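You operate a simulated robot arm through the tools that you are given. There is no shell and no other tool. Be economical: measure what you need, move in short steps, check, and stop when the job is done.

You run a simulated two-armed robot. Do the job below in one go: nothing can be reset, and whatever is moved stays where it is left.

Task
Put the blue ice glass in the inside of the sink. Take the green-ringed glass mug and leave it on the black trivet. Open the sink-side island door, take the red-ringed glass mug and put it on the sink-side island shelf top and shut the door again. Any order will do. Set down upright: blue ice glass, green-ringed glass mug, red-ringed glass mug.

It is judged by the outcome, as a careful person would: the job done as asked, and still so three seconds after it is handed in. It fails if anything else is knocked over, pushed out of place, dropped, spilled or broken.

Robot
Two 7-joint arms with two-finger parallel grippers on one trunk, on a base that drives. Base frame: it is fixed to the floor where the robot stands at the start and does not move with it; the origin is under the middle of the robot, x ahead of it, y to its left, z up. Units: m, degrees, N and s.
The left shoulder is at the start at [0.07, 0.163, 1.345], the right one opposite. With the tool pointing down near the work surface each hand reaches from about 0.36 to 0.86 m from the robot's upright axis, wherever it stands, measured 20 degrees to its own side. Places, roughly: black trivet [0.25, 3.25, 1]; green-ringed glass mug [0.75, 1, 1]; inside of the sink [2.7, 0.5, 0.7]; red-ringed glass mug [0.75, 1.25, 1]; sink-side island door [1, 1.5, 0.5]; sink-side island shelf top [0.8, 1.5, 0.5]. Payload 3.43 kg a hand.
The tool frame of a hand sits at the grasp point between the pads (the TCP): z along the fingers, y along the line on which they close. The tips reach 0.034 m beyond it. The gripper opens to 0.128 m. The fingers are 0.024 m wide and 0.012 m thick; the gripper's body (0.048 by 0.13 m) begins 0.096 m behind the TCP.
Orientation is that of the tool frame in the base frame, as [roll, pitch, yaw] about the fixed x, y, z axes, in that order (R = Rz(yaw) Ry(pitch) Rx(roll)). With the fingers straight down and closing along the base's y, the tool's x points along the base's -x, its y along +y and its z along -z.

Tools
- The arms move only by the tool move_arm. It takes "left_steps", "right_steps" or both (then of equal length, played together; a hand with none holds still); each is a list that holds one entry, the list of rows, each a list of 7 numbers: the turn, a rotation vector about the base's x, y, z in units of 5 degrees (1.0 is 5 degrees), then the shift along the base's x, y, z in units of 20 mm (1.0 is 20 mm), then the gripper command, from -1 (fully open) to 1 (shut), values between in proportion. In form: [[[rx, ry, rz, dx, dy, dz, jaw], ...]]. A call has 1 to 10 rows; each row shifts and turns the commanded pose from where the row before left it. A call with a number of a shift or a turn outside -1 to 1 is refused whole. Rows are played at 5 a second. More than 0.05 m and 8.6 degrees between two rows, or a gripper value outside its range, and nothing of the call is played. A pose out of reach is approached as far as the arm can. The call stops where the force on the tool passes 40 N (or 10 N more than at its start, if that is more) or the arm is blocked; 0.2 s more then pass. The fingers move at their own pace (about 0.153 m/s each) and stop on an object; they squeeze with about 29 N. The grip force told is the motor's: it shows also when the fingers shut on nothing. Time passes only in rows, and 0.2 s behind the last, so rows that do not move let the fingers close. The reply holds the time, the measured pose of the TCP, the force on the tool along the base axes, the opening and the grip force, in the units named above and with some noise, with the torque about the TCP (base axes, N m) and any sound that the robot's microphone picked up.
- Cameras (640 x 400 px; columns grow to the right, rows downward): "scene" is now at [0.134, -0.012, 1.5597]; the picture's right is [-0.12, -0.99, 0.00], its down [-0.69, 0.08, -0.72] and it looks along [0.71, -0.09, -0.70] (base axes); focal length 289 px, centre (320, 200). "left" rides on the left gripper at [0.076, 0.011, -0.16] in its tool frame; the picture's right is [-0.15, 0.99, 0.00], its down [-0.88, -0.13, -0.46] and it looks along [-0.45, -0.07, 0.89] (tool axes); focal length 234 px, centre (320, 200). "right" rides on the right gripper at [0.076, -0.011, -0.16] in its tool frame; the picture's right is [0.15, 0.99, 0.00], its down [-0.88, 0.13, -0.46] and it looks along [-0.45, 0.07, 0.89] (tool axes); focal length 234 px, centre (320, 200). There is no depth. A picture from a camera that has moved, and an enlarged one, comes with that camera's place and axes in the base frame and with its lens.
- snapshot(camera): a new picture of that camera. It takes no simulated time.
- raise_lower(by): slides the trunk up (or, below 0, down) by that many m; the arms and the scene camera ride with it, the base frame stays. It gives what a move gives, with no picture.
- base_move(legs): drives the robot by 1 to 6 legs, each [ahead, left, turn to the left] in m, m and degrees, along the robot's own axes; the way and the turn of a leg run together, so that a leg with both is an arc; at most 1.5 m and 180 degrees a leg. The arms and the cameras ride along, it lands a little off, and it stops where it bumps. It gives what a move gives.
- aim_head(pan, tilt): turns the head with the scene camera to pan (to the left, within 86 degrees either way) and tilt (down, from -29 to 69), counted from straight ahead of the robot. It gives what a move gives.
- close_up(camera, box): a new picture of the part [left, top, right, bottom] of that camera's present view, enlarged. It takes no simulated time.
- job_done(): hands the job in; it is judged then, once.

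Work in short steps. Places have to be worked out from the pictures, the camera data and where the tool is seen: move nearer, look again, correct. Check each grasp and each placing, and mend what went wrong. You have 165 turns and 122 pictures in all, those below and enlarged ones among them. Open the grippers and draw the arms clear of the work before you hand the job in, unless the task says otherwise; then end with one line.

The tools are called after "Emit:" as name(argument=value, ...) on one line, values as JSON. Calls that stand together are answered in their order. move_arm: Moves the arms, as the interface text tells. Its arguments: {"type":"object","properties":{"left_steps":{"type":"array","items":{"type":"array","items":{"type":"array","items":{"type":"number"}}}},"right_steps":{"type":"array","items":{"type":"array","items":{"type":"array","items":{"type":"number"}}}}},"required":[]} The other tools are called the same way: raise_lower (by) slides the trunk up or down; base_move (legs) drives the base; aim_head (pan, tilt) turns the head that bears the scene camera; snapshot (camera) takes a picture; close_up (camera, box) takes an enlarged picture of a part of a camera's view; job_done () hands the job in.

At the start:

```text
time_s: 0.0
left_position: [0.5195, 0.1922, 1.2206]
left_orientation: [-180.0, 0.0, 179.9]
left_contact_force: [0.0, 0.3, -0.2]
left_ft_torque: [-0.01, -0.02, 0.03]
left_opening: 0.128
left_grasp_force: 0.1
right_position: [0.4143, -0.1528, 1.2496]
right_orientation: [-180.0, 0.0, 180.0]
right_contact_force: [-0.8, -0.2, 0.3]
right_ft_torque: [0.01, -0.01, 0.02]
right_opening: 0.1279
right_grasp_force: 0.1
trunk travel left (down, up): [-0.825, 0.115]
robot x, y, heading: [-0.001, -0.0022, 0.1]
head pan, tilt: [-6.9, 44.2]
```

scene: 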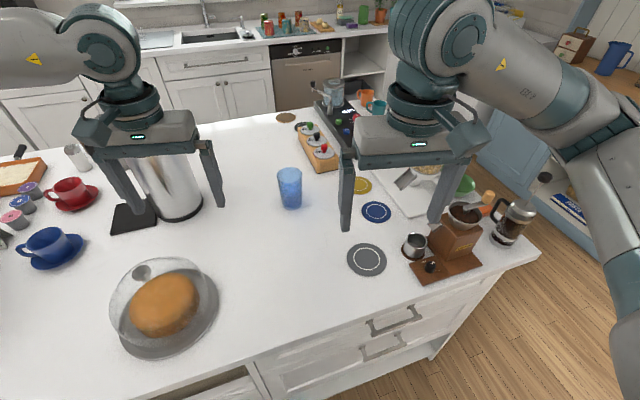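
right: 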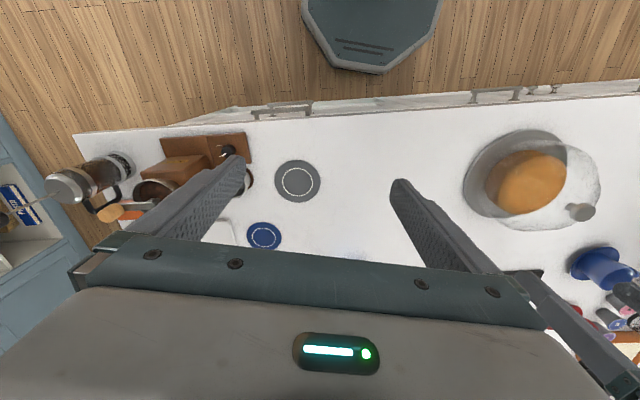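
left: 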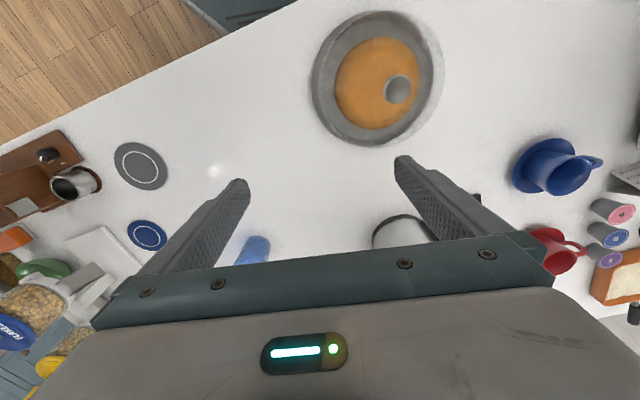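

The blue glass looks to be near (0.77, 0.0) on the island. I look left to find the mugs and the rest of the room.

Emit:
aim_head(pan=50, tilt=30)

Emit:
snapshot(camera="scene")

Emit:
aim_head(pan=5, tilt=15)

Emit:
snapshot(camera="scene")

```text
time_s: 1.3
left_position: [0.5207, 0.1926, 1.2204]
left_orientation: [180.0, 0.0, 180.0]
left_contact_force: [-0.4, 0.3, 0.0]
left_ft_torque: [0.0, -0.02, 0.02]
left_opening: 0.1279
left_grasp_force: 0.1
right_position: [0.4146, -0.1517, 1.2504]
right_orientation: [-180.0, 0.0, 180.0]
right_contact_force: [0.7, 0.5, 0.5]
right_ft_torque: [0.0, -0.03, 0.02]
right_opening: 0.128
right_grasp_force: 0.1
trunk travel left (down, up): [-0.825, 0.115]
robot x, y, heading: [-0.0008, 0.0015, -0.2]
head pan, tilt: [50.0, 30.0]
```

```text
118 pictures are left
camera scene: at [0.1108, 0.0671, 1.5811], right [0.77, -0.64, 0.0], down [-0.32, -0.38, -0.87], along [0.56, 0.66, -0.5], focal length 289 px, centre (320, 200)
```

scene: 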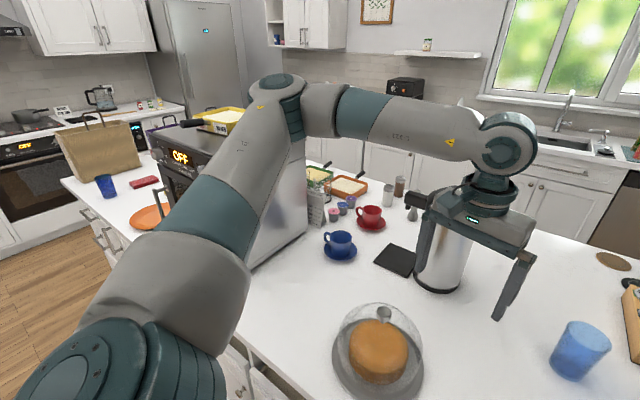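

```text
time_s: 2.4
left_position: [0.5212, 0.1904, 1.2199]
left_orientation: [-180.0, -0.1, -179.9]
left_contact_force: [0.5, -0.5, -0.5]
left_ft_torque: [-0.01, 0.0, 0.03]
left_opening: 0.1282
left_grasp_force: 0.1
right_position: [0.4146, -0.152, 1.2509]
right_orientation: [-179.9, 0.0, 180.0]
right_contact_force: [0.7, -0.7, 0.8]
right_ft_torque: [0.0, -0.01, 0.0]
right_opening: 0.1278
right_grasp_force: 0.1
trunk travel left (down, up): [-0.825, 0.115]
robot x, y, heading: [-0.0025, 0.0002, -0.2]
head pan, tilt: [5.0, 15.0]
```

```text
117 pictures are left
camera scene: at [0.1456, 0.0061, 1.6053], right [0.09, -1.0, 0.0], down [-0.26, -0.02, -0.97], along [0.96, 0.09, -0.26], focal length 289 px, centre (320, 200)
```

scene: 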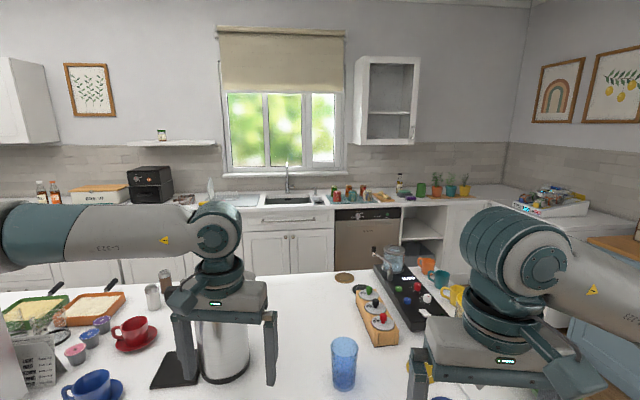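

The room seems turned about 11° relative to me. I look right for the passage round the island's end.

Emit:
aim_head(pan=-50, tilt=30)

Emit:
snapshot(camera="scene")

Emit:
aim_head(pan=86, tilt=25)

Emit:
snapshot(camera="scene")

```text
time_s: 3.6
left_position: [0.5219, 0.1933, 1.2196]
left_orientation: [179.9, 0.0, 179.9]
left_contact_force: [0.6, 0.1, -0.3]
left_ft_torque: [-0.03, 0.0, 0.0]
left_opening: 0.128
left_grasp_force: 0.0
right_position: [0.415, -0.1506, 1.2502]
right_orientation: [180.0, 0.0, -180.0]
right_contact_force: [0.0, 0.6, -0.2]
right_ft_torque: [-0.01, 0.02, -0.02]
right_opening: 0.1279
right_grasp_force: 0.0
trunk travel left (down, up): [-0.825, 0.115]
robot x, y, heading: [-0.003, 0.0004, 0.1]
head pan, tilt: [-50.0, 30.0]
```

```text
116 pictures are left
camera scene: at [0.1108, -0.0714, 1.5811], right [-0.77, -0.64, 0.0], down [-0.32, 0.38, -0.87], along [0.56, -0.66, -0.5], focal length 289 px, centre (320, 200)
```

scene: 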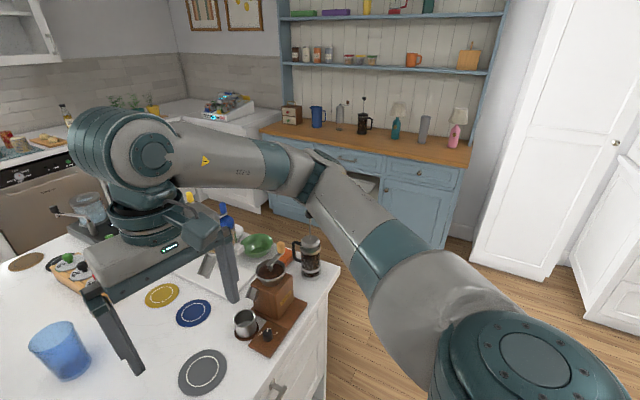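

```text
time_s: 5.8
left_position: [0.52, 0.1929, 1.221]
left_orientation: [180.0, -0.1, 180.0]
left_contact_force: [0.1, -0.1, 0.0]
left_ft_torque: [-0.02, 0.01, 0.0]
left_opening: 0.128
left_grasp_force: 0.1
right_position: [0.4143, -0.1521, 1.2506]
right_orientation: [180.0, 0.0, 179.9]
right_contact_force: [0.1, 0.1, -0.4]
right_ft_torque: [-0.05, 0.01, -0.02]
right_opening: 0.128
right_grasp_force: 0.1
trunk travel left (down, up): [-0.825, 0.115]
robot x, y, heading: [0.0002, -0.001, 0.1]
head pan, tilt: [85.9, 25.0]
```

```text
115 pictures are left
camera scene: at [0.0592, 0.0897, 1.5891], right [1.0, -0.07, 0.0], down [-0.03, -0.42, -0.91], along [0.06, 0.9, -0.42], focal length 289 px, centre (320, 200)
```

scene: 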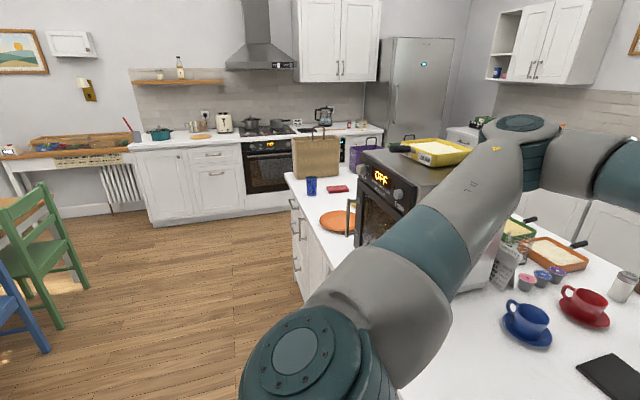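

The passages at both ends of the island are wide. The glass base comes out near (0.78, 0.0), and its top is about z 1.04. I bring the left hand above it and look.

Emit:
move_arm(left_steps=[[[0, 0, 0, 1, -1, 0, -1], [0, 0, 0, 1, -1, 0, -1], [0, 0, 0, 1, -1, 0, -1], [0, 0, 0, 1, -1, 0, -1], [0, 0, 0, 1, -1, 0, -1], [0, 0, 0, 1, -1, 0, -1], [0, 0, 0, 1, -1, 0, -1], [0, 0, 0, 1, -1, 0, -1], [0, 0, 0, 1, -1, 0, -1], [0, 0, 0, 1, -0.8, 0, -1]]])

Emit:
aim_head(pan=0, tilt=35)

Emit:
snapshot(camera="left")

Emit:
snapshot(camera="scene")

```text
time_s: 8.0
left_position: [0.7197, -0.0057, 1.2178]
left_orientation: [180.0, -0.1, 179.9]
left_contact_force: [0.3, -0.8, 0.6]
left_ft_torque: [0.04, 0.02, 0.02]
left_opening: 0.128
left_grasp_force: 0.1
right_position: [0.4135, -0.1527, 1.2508]
right_orientation: [179.9, 0.1, -180.0]
right_contact_force: [0.5, -0.2, 0.1]
right_ft_torque: [0.03, 0.02, 0.01]
right_opening: 0.1279
right_grasp_force: 0.1
trunk travel left (down, up): [-0.825, 0.115]
robot x, y, heading: [-0.0017, -0.0014, -0.0]
head pan, tilt: [85.9, 25.0]
```

```text
time_s: 9.6
left_position: [0.7192, -0.0042, 1.2182]
left_orientation: [-179.9, 0.1, 180.0]
left_contact_force: [0.3, 0.5, -0.4]
left_ft_torque: [0.02, 0.02, -0.03]
left_opening: 0.1285
left_grasp_force: 0.1
right_position: [0.4139, -0.1516, 1.2504]
right_orientation: [179.9, -0.1, 180.0]
right_contact_force: [-0.3, -0.1, -0.5]
right_ft_torque: [-0.02, -0.01, 0.01]
right_opening: 0.1279
right_grasp_force: 0.1
trunk travel left (down, up): [-0.825, 0.115]
robot x, y, heading: [-0.0007, 0.0016, 0.1]
head pan, tilt: [0.0, 35.0]
```

```text
114 pictures are left
camera left: at [0.6437, 0.0052, 1.3779], right [0.15, 0.99, 0.0], down [0.88, -0.13, 0.46], along [0.45, -0.07, -0.89], focal length 234 px, centre (320, 200)
```

left: 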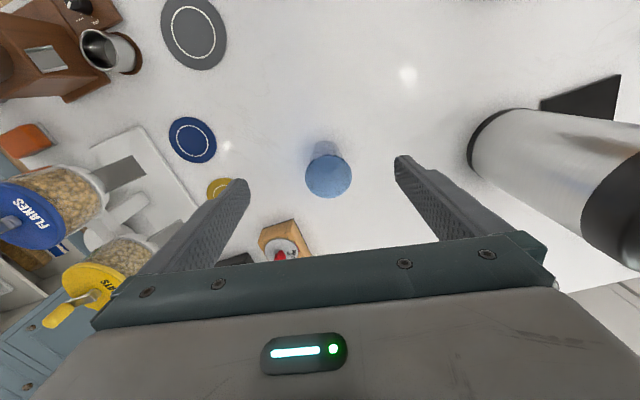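

```text
113 pictures are left
camera scene: at [0.1407, -0.0022, 1.5733], right [0.0, -1.0, 0.0], down [-0.57, 0.0, -0.82], along [0.82, 0.0, -0.57], focal length 289 px, centre (320, 200)
```

scene: 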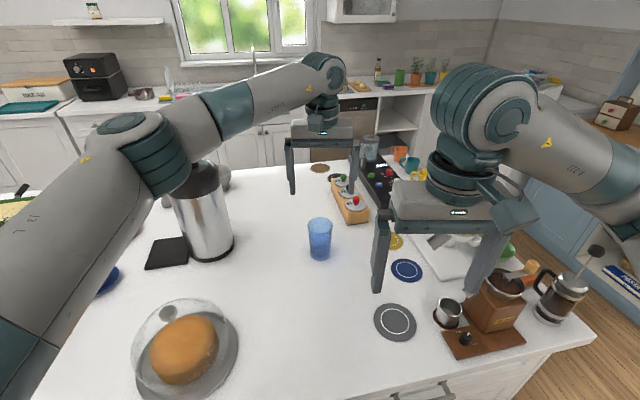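

The glass centre comes out near (0.775, -0.003). I move over it and lower.

Emit:
move_arm(left_steps=[[[0, 0, 0, 1, 0, 0, -1], [0, 0, 0, 1, 0, -0.5, -1], [0, 0, 0, 0.8, 0, -1, -1], [0, 0, 0, 0, 0, -1, -1], [0, 0, 0, 0, 0, -1, -1], [0, 0, 0, 0, 0, -1, -1], [0, 0, 0, 0, 0, -1, -1], [0, 0, 0, 0, 0, -1, -1]]])

Emit:
snapshot(camera="left")

Emit:
snapshot(camera="scene")

```text
time_s: 11.4
left_position: [0.7763, -0.0052, 1.09]
left_orientation: [179.9, 0.1, 180.0]
left_contact_force: [-0.7, -0.2, 0.8]
left_ft_torque: [0.0, 0.02, 0.02]
left_opening: 0.128
left_grasp_force: 0.0
right_position: [0.4151, -0.1519, 1.2511]
right_orientation: [-180.0, -0.1, -180.0]
right_contact_force: [-0.2, 0.0, -0.2]
right_ft_torque: [-0.03, -0.02, -0.03]
right_opening: 0.1279
right_grasp_force: 0.1
trunk travel left (down, up): [-0.825, 0.115]
robot x, y, heading: [-0.0008, -0.0011, 0.0]
head pan, tilt: [0.0, 35.0]
```

```text
112 pictures are left
camera left: at [0.7012, 0.0048, 1.25], right [0.15, 0.99, 0.0], down [0.88, -0.13, 0.46], along [0.45, -0.07, -0.89], focal length 234 px, centre (320, 200)
```

left: 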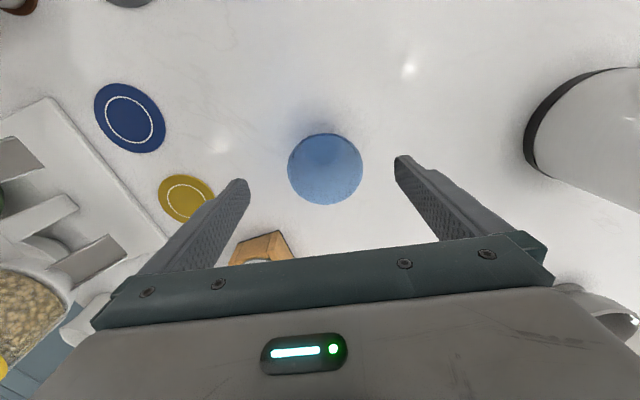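

```text
111 pictures are left
camera scene: at [0.1412, -0.0023, 1.5733], right [0.0, -1.0, 0.0], down [-0.57, 0.0, -0.82], along [0.82, 0.0, -0.57], focal length 289 px, centre (320, 200)
```

scene: 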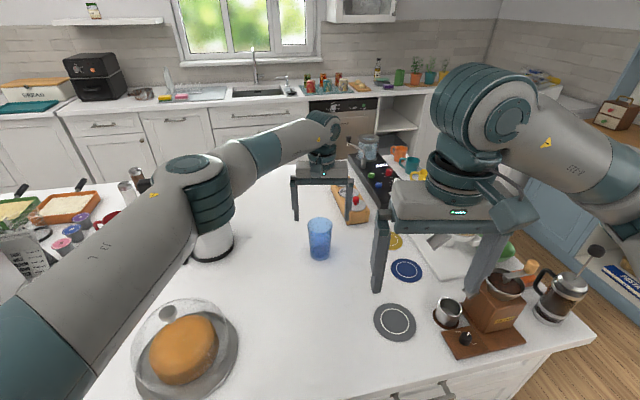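

The glass is centred between the fingers and the forearm is well clear of the thermos. I lower to grasp height and close.

Emit:
move_arm(left_steps=[[[0, 0, 0, 0, 0, -1, -1], [0, 0, 0, 0, 0, -1, -1], [0, 0, 0, 0, 0, -1, -1], [0, 0, 0, 0, 0, -1, -1], [0, 0, 0, 0, 0, -1, -1], [0, 0, 0, 0, 0, 0, 1], [0, 0, 0, 0, 0, 0, 1], [0, 0, 0, 0, 0, 0, 1], [0, 0, 0, 0, 0, 0, 1]]])

Emit:
snapshot(camera="left")

Emit:
snapshot(camera="scene")

```text
time_s: 13.4
left_position: [0.7759, -0.002, 0.9912]
left_orientation: [180.0, 0.0, 180.0]
left_contact_force: [-0.5, -0.2, -0.2]
left_ft_torque: [0.01, 0.0, -0.01]
left_opening: 0.0734
left_grasp_force: 28.7
right_position: [0.414, -0.1529, 1.2512]
right_orientation: [179.9, 0.1, -180.0]
right_contact_force: [-0.1, -0.3, 0.9]
right_ft_torque: [-0.01, 0.01, 0.01]
right_opening: 0.1282
right_grasp_force: 0.1
trunk travel left (down, up): [-0.825, 0.115]
robot x, y, heading: [-0.0006, -0.0005, -0.2]
head pan, tilt: [0.0, 35.0]
```

```text
110 pictures are left
camera left: at [0.7004, 0.0074, 1.1499], right [0.15, 0.99, 0.0], down [0.88, -0.13, 0.46], along [0.45, -0.07, -0.89], focal length 234 px, centre (320, 200)
```

left: 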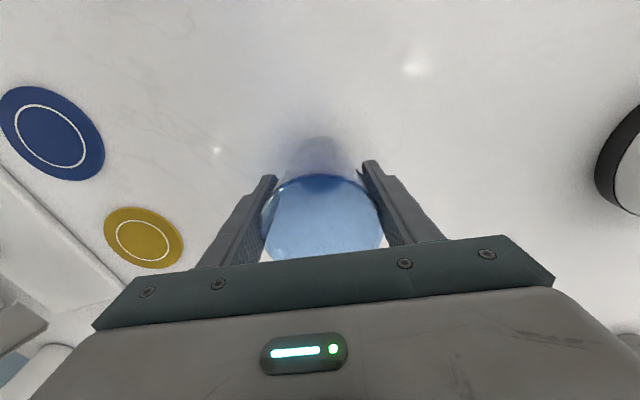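

```text
109 pictures are left
camera scene: at [0.141, -0.0022, 1.5732], right [0.0, -1.0, 0.0], down [-0.57, 0.0, -0.82], along [0.82, 0.0, -0.57], focal length 289 px, centre (320, 200)
```

scene: 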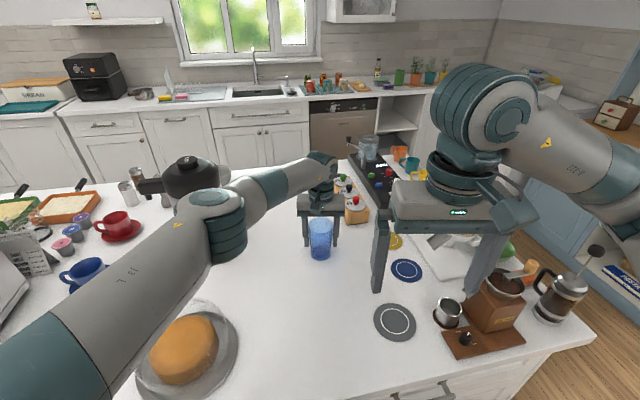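

The glass is held at an opening of 0.073. I lift it clear and draw it back.

Emit:
move_arm(left_steps=[[[0, 0, 0, 0, 0, 0.5, 1], [0, 0, 0, 0, 0, 1, 1], [0, 0, 0, 0, 0, 1, 1], [0, 0, 0, 0, 0, 1, 1], [0, 0, 0, 0, 0, 1, 1], [0, 0, 0, 0, 0, 1, 1], [0, 0, 0, 0, 0, 1, 1], [0, 0, 0, 0, 0, 1, 1], [0, 0, 0, 0, 0, 1, 1], [0, 0, 0, 0, 0, 1, 1]]])

Emit:
move_arm(left_steps=[[[0, 0, 0, -1, 0, 1, 1], [0, 0, 0, -1, 0, 1, 1], [0, 0, 0, -1, 0, 1, 1], [0, 0, 0, -1, 0.5, 0, 1], [0, 0, 0, -1, 0.5, 0, 1], [0, 0, 0, -1, 0.5, 0, 1], [0, 0, 0, -1, 0.5, 0, 1], [0, 0, 0, -1, 1, 0, 1], [0, 0, 0, -1, 1, 0, 1], [0, 0, 0, -1, 1, 0, 1]]])

Emit:
snapshot(camera="scene")

```text
time_s: 15.6
left_position: [0.7765, -0.0052, 1.1795]
left_orientation: [180.0, 0.1, 180.0]
left_contact_force: [0.0, 0.5, -2.5]
left_ft_torque: [0.01, -0.02, 0.0]
left_opening: 0.0735
left_grasp_force: 28.8
right_position: [0.4144, -0.1525, 1.2509]
right_orientation: [180.0, 0.0, -180.0]
right_contact_force: [0.6, 0.4, -0.2]
right_ft_torque: [0.0, -0.02, -0.03]
right_opening: 0.128
right_grasp_force: 0.0
trunk travel left (down, up): [-0.825, 0.115]
robot x, y, heading: [-0.0017, -0.0002, 0.1]
head pan, tilt: [0.0, 35.0]
```

```text
time_s: 17.8
left_position: [0.5738, 0.0972, 1.24]
left_orientation: [-179.9, 0.0, 180.0]
left_contact_force: [0.6, 0.4, -1.7]
left_ft_torque: [-0.01, -0.01, 0.0]
left_opening: 0.0734
left_grasp_force: 29.2
right_position: [0.4143, -0.1507, 1.251]
right_orientation: [-179.9, -0.1, -180.0]
right_contact_force: [-1.0, 0.7, 0.9]
right_ft_torque: [0.0, 0.0, 0.03]
right_opening: 0.1279
right_grasp_force: 0.1
trunk travel left (down, up): [-0.825, 0.115]
robot x, y, heading: [0.0008, 0.0024, 0.1]
head pan, tilt: [0.0, 35.0]
```

```text
108 pictures are left
camera scene: at [0.1401, -0.0007, 1.5734], right [0.0, -1.0, 0.0], down [-0.57, 0.0, -0.82], along [0.82, 0.0, -0.57], focal length 289 px, centre (320, 200)
```

scene: 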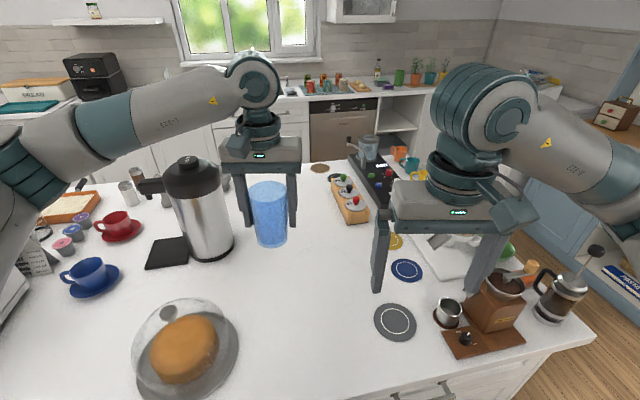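

I pull the glass in further, then back off from the island and turn toward the room's axes.

Emit:
move_arm(left_steps=[[[0, 0, 0, -1, 0, 1, 1], [0, 0, 0, -1, 0, 1, 1], [0, 0, 0, -1, 0, 0, 1], [0, 0, 0, -1, 0.5, 0, 1], [0, 0, 0, -1, 0.5, 0, 1], [0, 0, 0, -1, 1, 0, 1], [0, 0, 0, -0.5, 1, 0, 1]]])

Emit:
base_move(legs=[[-0.35, 0, 0], [0, 0, 13], [0, -0.6, 0]])

Emit:
snapshot(camera="scene")

```text
time_s: 19.4
left_position: [0.4472, 0.1558, 1.2818]
left_orientation: [-179.9, 0.0, -180.0]
left_contact_force: [0.0, -0.2, -2.6]
left_ft_torque: [-0.01, 0.0, -0.02]
left_opening: 0.0735
left_grasp_force: 28.8
right_position: [0.4136, -0.1498, 1.2509]
right_orientation: [-179.9, 0.0, 179.9]
right_contact_force: [0.5, -0.9, 0.6]
right_ft_torque: [0.0, 0.03, 0.0]
right_opening: 0.1279
right_grasp_force: 0.0
trunk travel left (down, up): [-0.825, 0.115]
robot x, y, heading: [-0.0025, 0.0029, -0.1]
head pan, tilt: [0.0, 35.0]
```

```text
time_s: 25.5
left_position: [0.184, -0.3398, 1.281]
left_orientation: [-180.0, 0.0, -166.9]
left_contact_force: [0.0, -0.2, -3.1]
left_ft_torque: [-0.02, 0.02, -0.01]
left_opening: 0.0731
left_grasp_force: 28.7
right_position: [0.2231, -0.646, 1.2504]
right_orientation: [-180.0, 0.0, -166.9]
right_contact_force: [-0.4, -0.6, -0.6]
right_ft_torque: [0.02, 0.01, -0.01]
right_opening: 0.1279
right_grasp_force: 0.0
trunk travel left (down, up): [-0.825, 0.115]
robot x, y, heading: [-0.2182, -0.5945, 13.0]
head pan, tilt: [0.0, 35.0]
```

```text
107 pictures are left
camera scene: at [-0.0786, -0.5625, 1.5733], right [0.23, -0.97, 0.0], down [-0.56, -0.13, -0.82], along [0.8, 0.18, -0.57], focal length 289 px, centre (320, 200)
```

scene: 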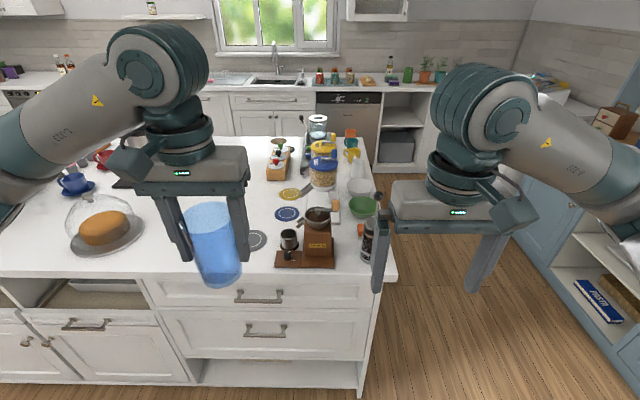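

The robot is now square to the room. In room axes the island runs x 0.35–1.37 with its right edge at y -0.77, and the sink counter front is near x 2.32. I drive round the right end.

Emit:
base_move(legs=[[0, -0.85, 0], [1.2, 0, 0], [0.95, 0, 0]])

Emit:
aim_head(pan=40, tilt=35)

Emit:
snapshot(camera="scene")

```text
time_s: 40.3
left_position: [2.4796, -0.7278, 1.2821]
left_orientation: [180.0, 0.0, -168.3]
left_contact_force: [0.4, -1.2, -2.4]
left_ft_torque: [-0.01, 0.01, 0.02]
left_opening: 0.0731
left_grasp_force: 29.3
right_position: [2.5088, -1.0373, 1.2507]
right_orientation: [180.0, -0.1, -168.2]
right_contact_force: [-0.8, 0.4, 0.5]
right_ft_torque: [0.0, -0.01, 0.01]
right_opening: 0.1282
right_grasp_force: 0.2
trunk travel left (down, up): [-0.825, 0.115]
robot x, y, heading: [2.072, -0.9702, 11.7]
head pan, tilt: [0.0, 35.0]
```

```text
time_s: 41.4
left_position: [2.4788, -0.7288, 1.2821]
left_orientation: [-179.9, 0.0, -168.3]
left_contact_force: [0.3, 0.5, -2.4]
left_ft_torque: [0.0, 0.0, 0.01]
left_opening: 0.0732
left_grasp_force: 29.0
right_position: [2.5104, -1.0361, 1.2502]
right_orientation: [-180.0, 0.1, -168.2]
right_contact_force: [-0.1, -0.2, -0.2]
right_ft_torque: [0.0, 0.01, 0.0]
right_opening: 0.128
right_grasp_force: 0.0
trunk travel left (down, up): [-0.825, 0.115]
robot x, y, heading: [2.0713, -0.9681, 11.9]
head pan, tilt: [40.0, 35.0]
```

```text
106 pictures are left
camera scene: at [2.1792, -0.8948, 1.5733], right [0.79, -0.62, 0.0], down [-0.35, -0.45, -0.82], along [0.51, 0.64, -0.57], focal length 289 px, centre (320, 200)
```

scene: 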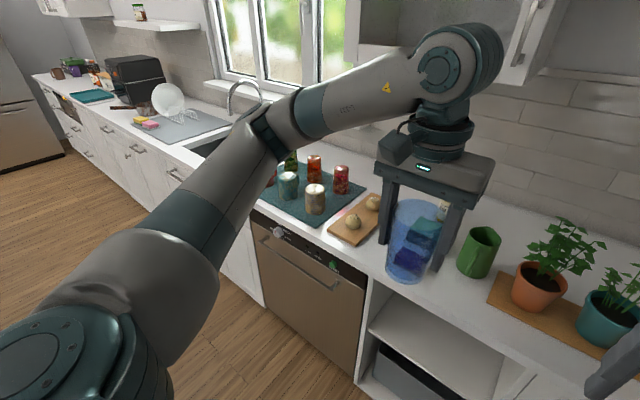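

I'm in the aisle with the glass still held. I strafe left until the sink is ahead of the left hand.

Emit:
base_move(legs=[[0, 1.12, 1.2]])

Emit:
aim_head(pan=10, tilt=40)

Emit:
snapshot(camera="scene")

Emit:
snapshot(camera="left")

```text
time_s: 47.2
left_position: [2.2321, 0.3899, 1.2821]
left_orientation: [-179.9, 0.0, -167.1]
left_contact_force: [1.1, 0.0, -2.3]
left_ft_torque: [0.03, 0.02, -0.01]
left_opening: 0.0734
left_grasp_force: 29.2
right_position: [2.2682, 0.0831, 1.2509]
right_orientation: [179.9, 0.1, -167.1]
right_contact_force: [0.3, 0.7, 0.6]
right_ft_torque: [0.03, 0.0, 0.0]
right_opening: 0.1283
right_grasp_force: 0.0
trunk travel left (down, up): [-0.825, 0.115]
robot x, y, heading: [1.8271, 0.1479, 13.0]
head pan, tilt: [40.0, 35.0]
```

```text
time_s: 48.1
left_position: [2.2329, 0.3897, 1.2818]
left_orientation: [180.0, 0.1, -167.1]
left_contact_force: [-0.2, 0.3, -2.5]
left_ft_torque: [0.02, 0.01, -0.01]
left_opening: 0.0733
left_grasp_force: 29.1
right_position: [2.2677, 0.0829, 1.2501]
right_orientation: [180.0, 0.0, -167.1]
right_contact_force: [-0.3, 1.1, 0.7]
right_ft_torque: [0.01, -0.02, 0.01]
right_opening: 0.1281
right_grasp_force: 0.1
trunk travel left (down, up): [-0.825, 0.115]
robot x, y, heading: [1.8318, 0.1383, 12.9]
head pan, tilt: [10.0, 40.0]
```

```text
105 pictures are left
camera scene: at [1.9602, 0.1808, 1.5657], right [0.39, -0.92, 0.0], down [-0.59, -0.25, -0.77], along [0.71, 0.3, -0.64], focal length 289 px, centre (320, 200)
```

scene: 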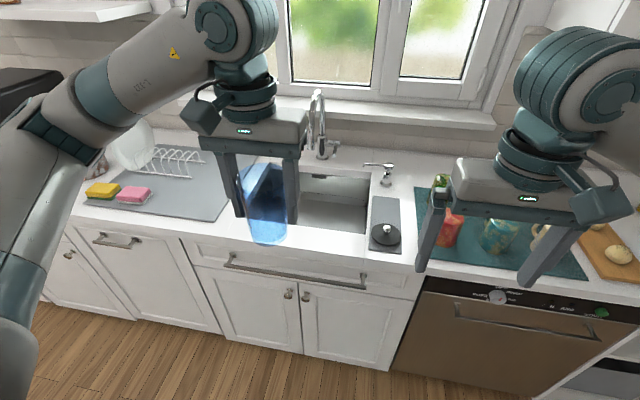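

```text
104 pictures are left
camera left: at [2.1557, 0.3822, 1.4405], right [-0.08, 1.0, 0.0], down [0.89, 0.07, 0.46], along [0.45, 0.04, -0.89], focal length 234 px, centre (320, 200)
```

left: 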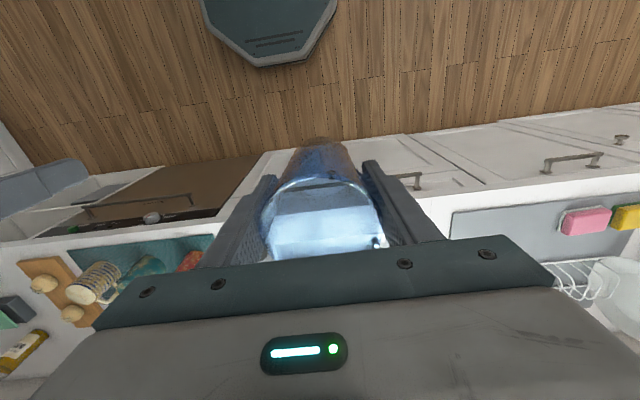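

The sink opening is centred near (2.68, 0.48) in base axes, and the faucet is behind it. I drive 0.15 m closer.

Emit:
base_move(legs=[[0.15, 0, 0]])

Emit:
move_arm(left_steps=[[[0, 0, 0, 1, 0.1, 0, 1], [0, 0, 0, 1, 0.1, 0, 1], [0, 0, 0, 1, 0.2, 0, 1], [0, 0, 0, 1, 0.2, 0, 1], [0, 0, 0, 1, 0.2, 0, 1], [0, 0, 0, 1, 0.2, 0, 1], [0, 0, 0, 1, 0.2, 0, 1], [0, 0, 0, 1, 0.2, 0, 1], [0, 0, 0, 1, 0.2, 0, 1]]])

Emit:
snapshot(camera="scene")

Emit:
snapshot(camera="left")

```text
time_s: 49.5
left_position: [2.3757, 0.4243, 1.2821]
left_orientation: [180.0, 0.2, -167.1]
left_contact_force: [-0.2, 0.0, -2.5]
left_ft_torque: [0.01, -0.04, 0.01]
left_opening: 0.0733
left_grasp_force: 29.5
right_position: [2.4124, 0.1163, 1.2512]
right_orientation: [180.0, 0.1, -167.1]
right_contact_force: [0.1, -0.4, -0.3]
right_ft_torque: [-0.03, -0.03, 0.04]
right_opening: 0.1281
right_grasp_force: 0.0
trunk travel left (down, up): [-0.825, 0.115]
robot x, y, heading: [1.9816, 0.1692, 12.7]
head pan, tilt: [10.0, 40.0]
```

```text
time_s: 51.5
left_position: [2.5609, 0.4541, 1.2821]
left_orientation: [179.9, 0.0, -167.1]
left_contact_force: [-0.4, -0.1, -1.7]
left_ft_torque: [-0.03, 0.01, -0.02]
left_opening: 0.0732
left_grasp_force: 29.5
right_position: [2.4159, 0.1165, 1.2498]
right_orientation: [-180.0, -0.1, -167.1]
right_contact_force: [0.2, -0.2, -0.1]
right_ft_torque: [0.01, 0.01, 0.01]
right_opening: 0.1282
right_grasp_force: 0.0
trunk travel left (down, up): [-0.825, 0.115]
robot x, y, heading: [1.9801, 0.172, 12.7]
head pan, tilt: [10.0, 40.0]
```

```text
103 pictures are left
camera scene: at [2.1084, 0.2145, 1.5656], right [0.39, -0.92, 0.0], down [-0.59, -0.25, -0.77], along [0.7, 0.3, -0.64], focal length 289 px, centre (320, 200)
```

scene: 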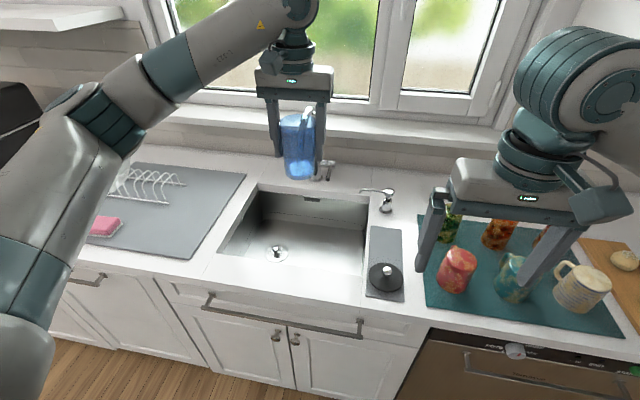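

```text
102 pictures are left
camera left: at [2.4844, 0.4476, 1.44], right [-0.08, 1.0, 0.0], down [0.89, 0.07, 0.46], along [0.45, 0.04, -0.89], focal length 234 px, centre (320, 200)
```

left: 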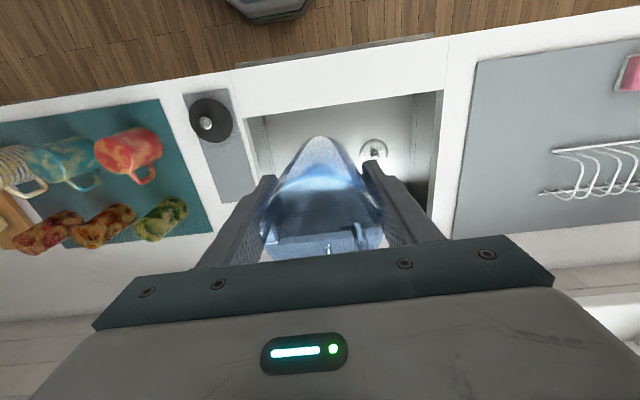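

Both cameras put the sink opening at roughly x 2.53–2.83, y 0.3–0.7, with the drain to the left. I aim at (2.665, 0.45), clear of the drain and faucet, and start down.

Emit:
move_arm(left_steps=[[[0, 0, 0, 1, 0, 0, 1], [0, 0, 0, 1, 0, 0, 1], [0, 0, 0, 1, 0, 0, 1], [0, 0, 0, 1, 0, 0, 1], [0, 0, 0, 1, 0, 0, 1], [0, 0, 0, 0.1, -0.1, -1, 1], [0, 0, 0, 0, 0, -1, 1], [0, 0, 0, 0, 0, -1, 1], [0, 0, 0, 0, 0, -1, 1], [0, 0, 0, 0, 0, -1, 1]]])

Emit:
move_arm(left_steps=[[[0, 0, 0, 0, 0, -1, 1], [0, 0, 0, 0, 0, -1, 1], [0, 0, 0, 0, 0, -1, 1], [0, 0, 0, 0, 0, -1, 1], [0, 0, 0, 0, 0, -1, 1]]])

Emit:
snapshot(camera="scene")

Emit:
snapshot(camera="left")

```text
time_s: 53.7
left_position: [2.6612, 0.4542, 1.1806]
left_orientation: [-179.9, 0.0, -167.0]
left_contact_force: [0.6, -0.6, -2.6]
left_ft_torque: [-0.04, -0.02, 0.01]
left_opening: 0.0731
left_grasp_force: 29.0
right_position: [2.4162, 0.117, 1.2499]
right_orientation: [179.9, -0.1, -167.1]
right_contact_force: [0.2, -0.3, 0.3]
right_ft_torque: [-0.05, 0.02, -0.01]
right_opening: 0.1283
right_grasp_force: 0.2
trunk travel left (down, up): [-0.825, 0.115]
robot x, y, heading: [1.978, 0.1728, 13.0]
head pan, tilt: [10.0, 40.0]
```

```text
time_s: 54.9
left_position: [2.6625, 0.4543, 1.0803]
left_orientation: [180.0, 0.0, -167.1]
left_contact_force: [-0.4, 0.1, -1.0]
left_ft_torque: [-0.03, 0.0, 0.01]
left_opening: 0.0733
left_grasp_force: 29.2
right_position: [2.4163, 0.1179, 1.2507]
right_orientation: [179.9, -0.1, -167.1]
right_contact_force: [-0.5, 0.4, 1.0]
right_ft_torque: [0.02, 0.02, 0.03]
right_opening: 0.128
right_grasp_force: 0.1
trunk travel left (down, up): [-0.825, 0.115]
robot x, y, heading: [1.9774, 0.1724, 13.1]
head pan, tilt: [10.0, 40.0]
```

```text
101 pictures are left
camera scene: at [2.108, 0.215, 1.5656], right [0.39, -0.92, 0.0], down [-0.59, -0.25, -0.77], along [0.71, 0.3, -0.64], focal length 289 px, centre (320, 200)
```

scene: 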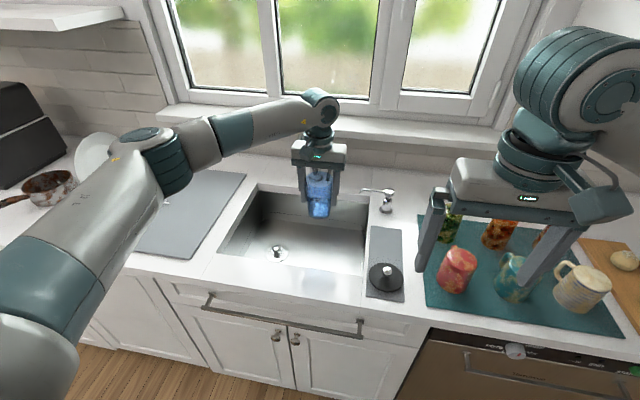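

```text
100 pictures are left
camera left: at [2.5848, 0.4467, 1.2394], right [-0.08, 1.0, 0.0], down [0.89, 0.07, 0.46], along [0.45, 0.04, -0.89], focal length 234 px, centre (320, 200)
```

left: 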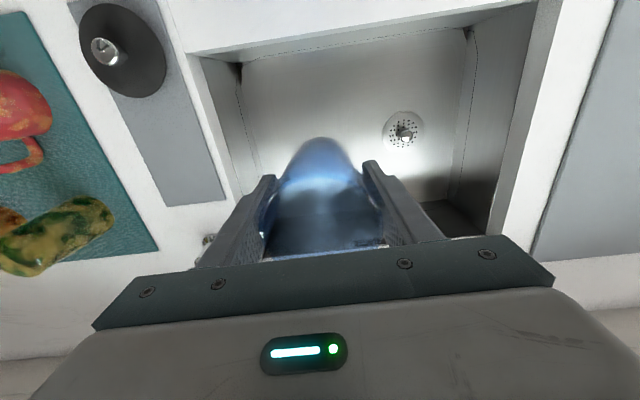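

The glass is well inside the opening. I shift 20 mm left and go down further.

Emit:
move_arm(left_steps=[[[0, 0, 0, 0, 1, -1, 1], [0, 0, 0, 0, 0, -1, 1], [0, 0, 0, 0, 0, -1, 1], [0, 0, 0, 0, 0, -1, 1], [0, 0, 0, 0, 0, -1, 1], [0, 0, 0, 0, 0, -1, 1], [0, 0, 0, 0, 0, -1, 1], [0, 0, 0, 0, 0, -1, 1], [0, 0, 0, 0, 0, -1, 1], [0, 0, 0, 0, 0, -1, 1]]])

Emit:
snapshot(camera="scene")

Emit:
snapshot(camera="left")

```text
time_s: 57.1
left_position: [2.6615, 0.4734, 0.8806]
left_orientation: [-180.0, -0.1, -167.0]
left_contact_force: [0.8, -0.1, -2.6]
left_ft_torque: [-0.01, 0.03, 0.0]
left_opening: 0.0734
left_grasp_force: 28.9
right_position: [2.4157, 0.1164, 1.2508]
right_orientation: [180.0, -0.1, -167.1]
right_contact_force: [-0.6, 0.2, 0.1]
right_ft_torque: [0.04, 0.02, -0.01]
right_opening: 0.1279
right_grasp_force: 0.0
trunk travel left (down, up): [-0.825, 0.115]
robot x, y, heading: [1.9751, 0.1703, 12.7]
head pan, tilt: [10.0, 40.0]
```

```text
99 pictures are left
camera scene: at [2.108, 0.2146, 1.5657], right [0.39, -0.92, 0.0], down [-0.59, -0.25, -0.77], along [0.7, 0.3, -0.64], focal length 289 px, centre (320, 200)
```

scene: 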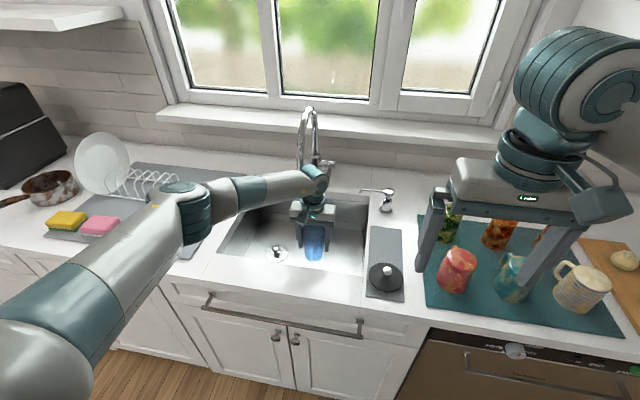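

```text
98 pictures are left
camera left: at [2.5849, 0.4655, 1.0404], right [-0.08, 1.0, 0.0], down [0.89, 0.07, 0.45], along [0.45, 0.04, -0.89], focal length 234 px, centre (320, 200)
```

left: 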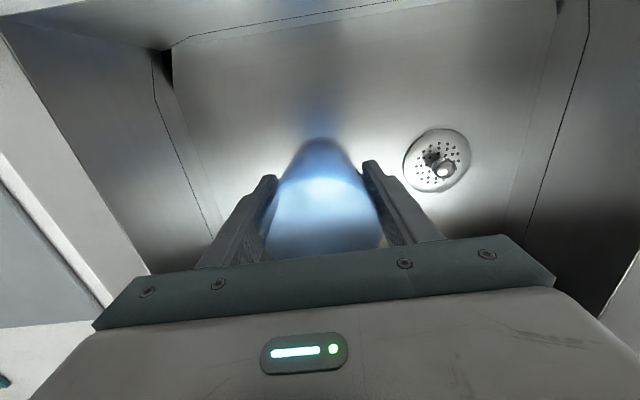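

The sink bottom triangulates to about z 0.73, so roughly 70 mm remain. I lower in shrinking steps and read the force.

Emit:
move_arm(left_steps=[[[0, 0, 0, 0, 0, -1, 1], [0, 0, 0, 0, 0, -1, 1], [0, 0, 0, 0, 0, -0.5, 1], [0, 0, 0, 0, 0, 0, 1]]])

Emit:
move_arm(left_steps=[[[0, 0, 0, 0, 0, -0.25, 1], [0, 0, 0, 0, 0, -0.25, 1], [0, 0, 0, 0, 0, 0, 1]]])

Emit:
snapshot(camera="left")

```text
time_s: 58.1
left_position: [2.6609, 0.4743, 0.8304]
left_orientation: [-180.0, 0.1, -167.1]
left_contact_force: [-0.7, 0.5, -1.6]
left_ft_torque: [0.02, 0.02, 0.0]
left_opening: 0.0733
left_grasp_force: 29.0
right_position: [2.4154, 0.1184, 1.2499]
right_orientation: [180.0, 0.1, -167.1]
right_contact_force: [-0.1, 0.3, 0.0]
right_ft_torque: [0.01, 0.0, 0.03]
right_opening: 0.1282
right_grasp_force: 0.1
trunk travel left (down, up): [-0.825, 0.115]
robot x, y, heading: [1.979, 0.1724, 13.1]
head pan, tilt: [10.0, 40.0]
```

```text
time_s: 58.9
left_position: [2.6604, 0.4738, 0.8212]
left_orientation: [-180.0, 0.0, -167.0]
left_contact_force: [-0.2, 0.6, -2.3]
left_ft_torque: [0.01, 0.01, 0.01]
left_opening: 0.073
left_grasp_force: 28.8
right_position: [2.4153, 0.1161, 1.2518]
right_orientation: [180.0, -0.1, -167.1]
right_contact_force: [0.1, 0.1, 0.5]
right_ft_torque: [0.04, 0.04, 0.01]
right_opening: 0.1278
right_grasp_force: 0.1
trunk travel left (down, up): [-0.825, 0.115]
robot x, y, heading: [1.9739, 0.1748, 12.6]
head pan, tilt: [10.0, 40.0]
```

```text
97 pictures are left
camera left: at [2.5846, 0.4663, 0.9805], right [-0.08, 1.0, 0.0], down [0.89, 0.07, 0.46], along [0.45, 0.04, -0.89], focal length 234 px, centre (320, 200)
```

left: 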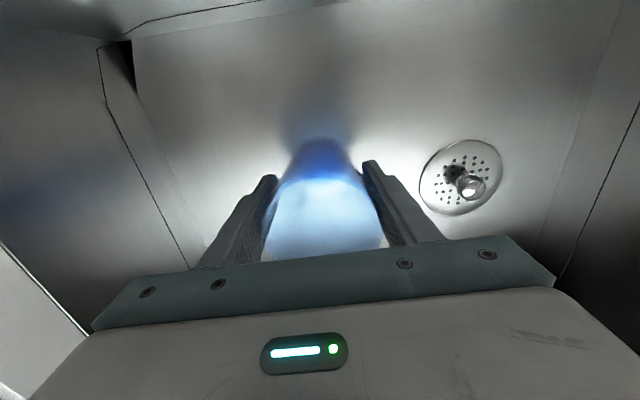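

No contact yet. I continue with 5 mm steps.

Emit:
move_arm(left_steps=[[[0, 0, 0, 0, 0, -0.25, 1], [0, 0, 0, 0, 0, -0.25, 1], [0, 0, 0, 0, 0, 0, 1]]])

Emit:
move_arm(left_steps=[[[0, 0, 0, 0, 0, -0.25, 1], [0, 0, 0, 0, 0, -0.25, 1], [0, 0, 0, 0, 0, 0, 1]]])

```text
time_s: 59.7
left_position: [2.6617, 0.4739, 0.8086]
left_orientation: [-180.0, 0.0, -167.1]
left_contact_force: [-0.7, 0.3, -2.7]
left_ft_torque: [0.0, 0.02, 0.02]
left_opening: 0.0731
left_grasp_force: 29.2
right_position: [2.4153, 0.1172, 1.2509]
right_orientation: [-180.0, 0.0, -167.2]
right_contact_force: [0.5, 0.0, -0.2]
right_ft_torque: [0.01, -0.01, -0.02]
right_opening: 0.1282
right_grasp_force: 0.1
trunk travel left (down, up): [-0.825, 0.115]
robot x, y, heading: [1.9757, 0.1744, 13.1]
head pan, tilt: [10.0, 40.0]
```

```text
time_s: 60.5
left_position: [2.6634, 0.4749, 0.8086]
left_orientation: [-179.9, 0.6, -166.9]
left_contact_force: [-9.5, -1.5, 25.5]
left_ft_torque: [0.42, 0.34, 0.18]
left_opening: 0.0732
left_grasp_force: 28.9
right_position: [2.4132, 0.1177, 1.2522]
right_orientation: [179.9, 0.0, -167.1]
right_contact_force: [0.8, 0.3, -0.1]
right_ft_torque: [-0.01, 0.02, 0.0]
right_opening: 0.128
right_grasp_force: 0.1
trunk travel left (down, up): [-0.825, 0.115]
robot x, y, heading: [1.9761, 0.1752, 13.0]
head pan, tilt: [10.0, 40.0]
stopped in row 3 (left hand): the force on the tool passed its limit (the readings are from after the stop); the commanded pose is now the measured one
```

Contact came at z 0.808, which agrees with the sink floor. I relieve 2 mm and look before letting go.

Emit:
move_arm(left_steps=[[[0, 0, 0, 0, 0, 0.1, 1], [0, 0, 0, 0, 0, 0, 1]]])

Emit:
close_up(camera="scene", box=[200, 150, 420, 310])

```text
time_s: 61.1
left_position: [2.6652, 0.4754, 0.8093]
left_orientation: [-180.0, 0.6, -167.0]
left_contact_force: [3.5, 1.5, 17.2]
left_ft_torque: [0.24, -0.34, -0.02]
left_opening: 0.0735
left_grasp_force: 28.7
right_position: [2.4142, 0.1164, 1.2514]
right_orientation: [179.9, 0.0, -167.0]
right_contact_force: [-1.1, 0.1, 0.7]
right_ft_torque: [0.01, 0.0, -0.02]
right_opening: 0.1281
right_grasp_force: 0.0
trunk travel left (down, up): [-0.825, 0.115]
robot x, y, heading: [1.9786, 0.1726, 12.8]
head pan, tilt: [10.0, 40.0]
```

```text
2.50 times, centred on (310, 230) of scene
camera zoom: at [2.1053, 0.2136, 1.5659], right [0.39, -0.92, 0.0], down [-0.59, -0.25, -0.77], along [0.71, 0.3, -0.64], focal length 722 px, centre (345, 125)
```

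zoom: 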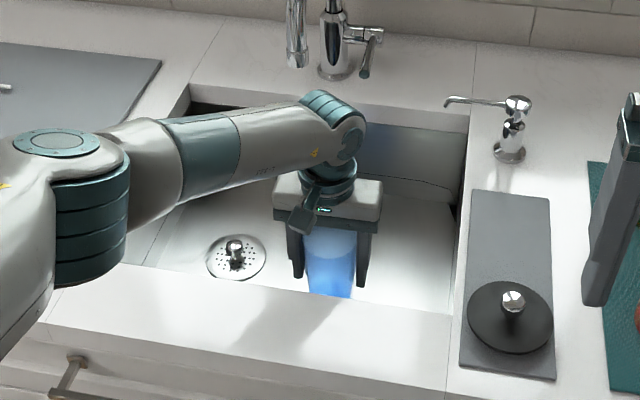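

The glass rests on the sink floor, upright and clear of the drain. I release it and rise straight up.

Emit:
move_arm(left_steps=[[[0, 0, 0, 0, 0, 0.05, 1], [0, 0, 0, 0, 0, 0, 0], [0, 0, 0, 0, 0, 0, -1], [0, 0, 0, 0, 0, 0, -1], [0, 0, 0, 0, 0, 0.5, -1], [0, 0, 0, 0, 0, 1, -1], [0, 0, 0, 0, 0, 1, -1], [0, 0, 0, 0, 0, 1, -1], [0, 0, 0, 0, 0, 1, -1], [0, 0, 0, 0, 0, 1, -1]]])

Emit:
snapshot(camera="left")

```text
time_s: 63.3
left_position: [2.664, 0.4759, 0.9204]
left_orientation: [-179.8, 0.4, -167.0]
left_contact_force: [-0.4, 0.2, 0.2]
left_ft_torque: [-0.03, 0.01, -0.01]
left_opening: 0.1282
left_grasp_force: 0.1
right_position: [2.4142, 0.1179, 1.2515]
right_orientation: [-179.9, 0.0, -166.9]
right_contact_force: [0.1, 0.1, 0.8]
right_ft_torque: [0.05, 0.01, 0.01]
right_opening: 0.1278
right_grasp_force: 0.1
trunk travel left (down, up): [-0.825, 0.115]
robot x, y, heading: [1.9784, 0.1729, 13.2]
head pan, tilt: [10.0, 40.0]
```

```text
95 pictures are left
camera left: at [2.5869, 0.4674, 1.079], right [-0.08, 1.0, 0.0], down [0.88, 0.07, 0.46], along [0.46, 0.04, -0.89], focal length 234 px, centre (320, 200)
```

left: 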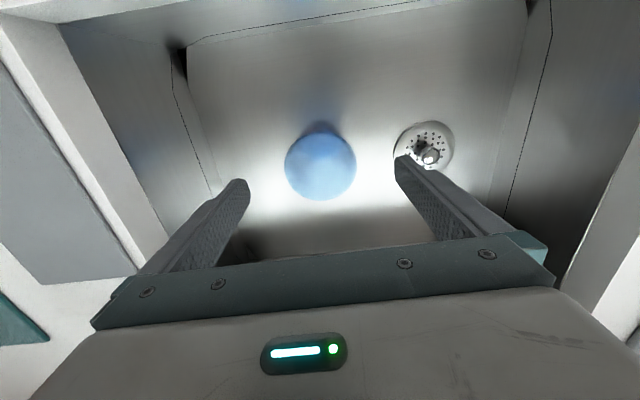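

The glass stands upright in the sink. I raise and retract the left arm.

Emit:
move_arm(left_steps=[[[0, 0, 0, 0, 0, 1, -1], [0, 0, 0, 0, 0, 1, -1], [0, 0, 0, 0, 0, 1, -1], [0, 0, 0, 0, 0, 1, -1], [0, 0, 0, 0, 0, 1, -1], [0, 0, 0, 0, 0, 1, -1], [0, 0, 0, 0, 0, 1, -1], [0, 0, 0, 0, 0, 1, -1], [0, 0, 0, -1, 0, 1, -1], [0, 0, 0, -1, 0, 1, -1]]])

Emit:
move_arm(left_steps=[[[0, 0, 0, -1, 0, 1, -1], [0, 0, 0, -1, 0, 1, -1], [0, 0, 0, -1, 0, 1, -1], [0, 0, 0, -1, 0, 1, -1], [0, 0, 0, -1, 0, 1, -1], [0, 0, 0, -1, 0, 1, -1], [0, 0, 0, -1, 0, 0, -1], [0, 0, 0, -1, 0, 0, -1], [0, 0, 0, -1, 0, 0, -1], [0, 0, 0, -1, 0, 0, -1]]])

Emit:
aim_head(pan=86, tilt=30)

Emit:
snapshot(camera="scene")

```text
time_s: 65.5
left_position: [2.6228, 0.4772, 1.1191]
left_orientation: [179.9, 0.4, -167.0]
left_contact_force: [-0.5, -1.3, -0.3]
left_ft_torque: [-0.02, -0.04, -0.01]
left_opening: 0.1279
left_grasp_force: 0.1
right_position: [2.4142, 0.1178, 1.2527]
right_orientation: [180.0, 0.0, -167.1]
right_contact_force: [-0.1, -0.5, 0.7]
right_ft_torque: [0.02, -0.06, 0.0]
right_opening: 0.1278
right_grasp_force: 0.0
trunk travel left (down, up): [-0.825, 0.115]
robot x, y, heading: [1.9796, 0.1743, 12.9]
head pan, tilt: [10.0, 40.0]
```

```text
time_s: 67.7
left_position: [2.4233, 0.4777, 1.2374]
left_orientation: [180.0, 0.3, -167.0]
left_contact_force: [0.2, -0.5, 0.6]
left_ft_torque: [0.01, 0.02, -0.01]
left_opening: 0.128
left_grasp_force: 0.0
right_position: [2.4137, 0.1166, 1.2508]
right_orientation: [180.0, 0.0, -167.0]
right_contact_force: [-0.3, -0.3, 0.1]
right_ft_torque: [0.02, -0.01, 0.01]
right_opening: 0.1281
right_grasp_force: 0.0
trunk travel left (down, up): [-0.825, 0.115]
robot x, y, heading: [1.9779, 0.1752, 12.9]
head pan, tilt: [10.0, 40.0]
```

```text
time_s: 69.2
left_position: [2.4238, 0.477, 1.2372]
left_orientation: [179.9, 0.4, -167.0]
left_contact_force: [-0.7, -0.8, 0.3]
left_ft_torque: [-0.01, 0.03, 0.01]
left_opening: 0.128
left_grasp_force: 0.1
right_position: [2.415, 0.1171, 1.2514]
right_orientation: [-179.9, 0.0, -167.0]
right_contact_force: [-0.1, 0.3, 0.2]
right_ft_torque: [0.01, -0.01, 0.0]
right_opening: 0.128
right_grasp_force: 0.0
trunk travel left (down, up): [-0.825, 0.115]
robot x, y, heading: [1.9773, 0.1712, 13.0]
head pan, tilt: [85.9, 30.0]
```

```text
94 pictures are left
camera scene: at [2.015, 0.2708, 1.5811], right [0.99, 0.15, 0.0], down [0.08, -0.49, -0.87], along [-0.13, 0.86, -0.5], focal length 289 px, centre (320, 200)
```

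scene: 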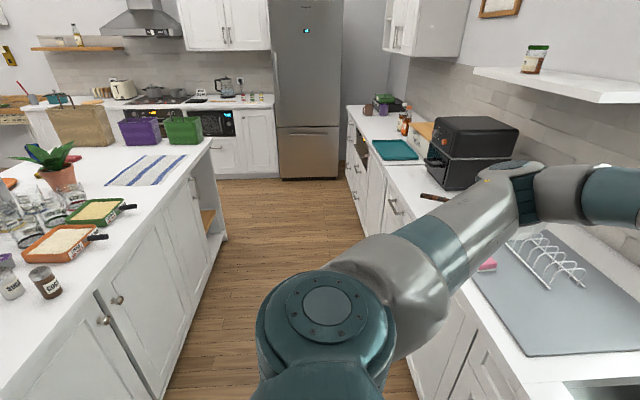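

The glass mugs seem to be on the island's sink side. I turn round in the aisle to face the island.

Emit:
base_move(legs=[[-0.12, 0, 0], [0, 0, 90], [0, 0, 90], [0, -0.6, 0]])

Emit:
aim_head(pan=-30, tilt=35)

Emit:
snapshot(camera="scene")

```text
time_s: 81.1
left_position: [1.281, 0.425, 1.2361]
left_orientation: [180.0, 0.4, 12.8]
left_contact_force: [-0.4, -0.1, -0.6]
left_ft_torque: [-0.03, -0.01, 0.02]
left_opening: 0.1279
left_grasp_force: 0.0
right_position: [1.2921, 0.7829, 1.2505]
right_orientation: [180.0, 0.1, 12.6]
right_contact_force: [-0.7, -0.6, -0.7]
right_ft_torque: [0.01, 0.01, 0.0]
right_opening: 0.1282
right_grasp_force: 0.1
trunk travel left (down, up): [-0.825, 0.115]
robot x, y, heading: [1.7286, 0.7286, -167.1]
head pan, tilt: [85.9, 30.0]
```

```text
time_s: 83.0
left_position: [1.2811, 0.4238, 1.2377]
left_orientation: [180.0, 0.4, 12.8]
left_contact_force: [-0.3, -0.2, 0.2]
left_ft_torque: [0.04, 0.03, -0.03]
left_opening: 0.1279
left_grasp_force: 0.0
right_position: [1.2908, 0.784, 1.2501]
right_orientation: [-179.9, 0.0, 12.7]
right_contact_force: [-0.7, -0.4, 0.1]
right_ft_torque: [0.04, -0.02, -0.02]
right_opening: 0.1283
right_grasp_force: 0.1
trunk travel left (down, up): [-0.825, 0.115]
robot x, y, heading: [1.7285, 0.7258, -167.4]
head pan, tilt: [-30.0, 35.0]
```

```text
93 pictures are left
camera scene: at [1.5972, 0.74, 1.5733], right [0.3, 0.95, 0.0], down [0.55, -0.17, -0.82], along [-0.78, 0.24, -0.57], focal length 289 px, centre (320, 200)
```

scene: 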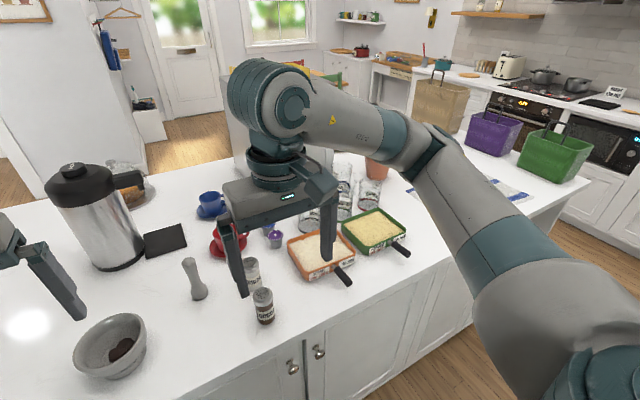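

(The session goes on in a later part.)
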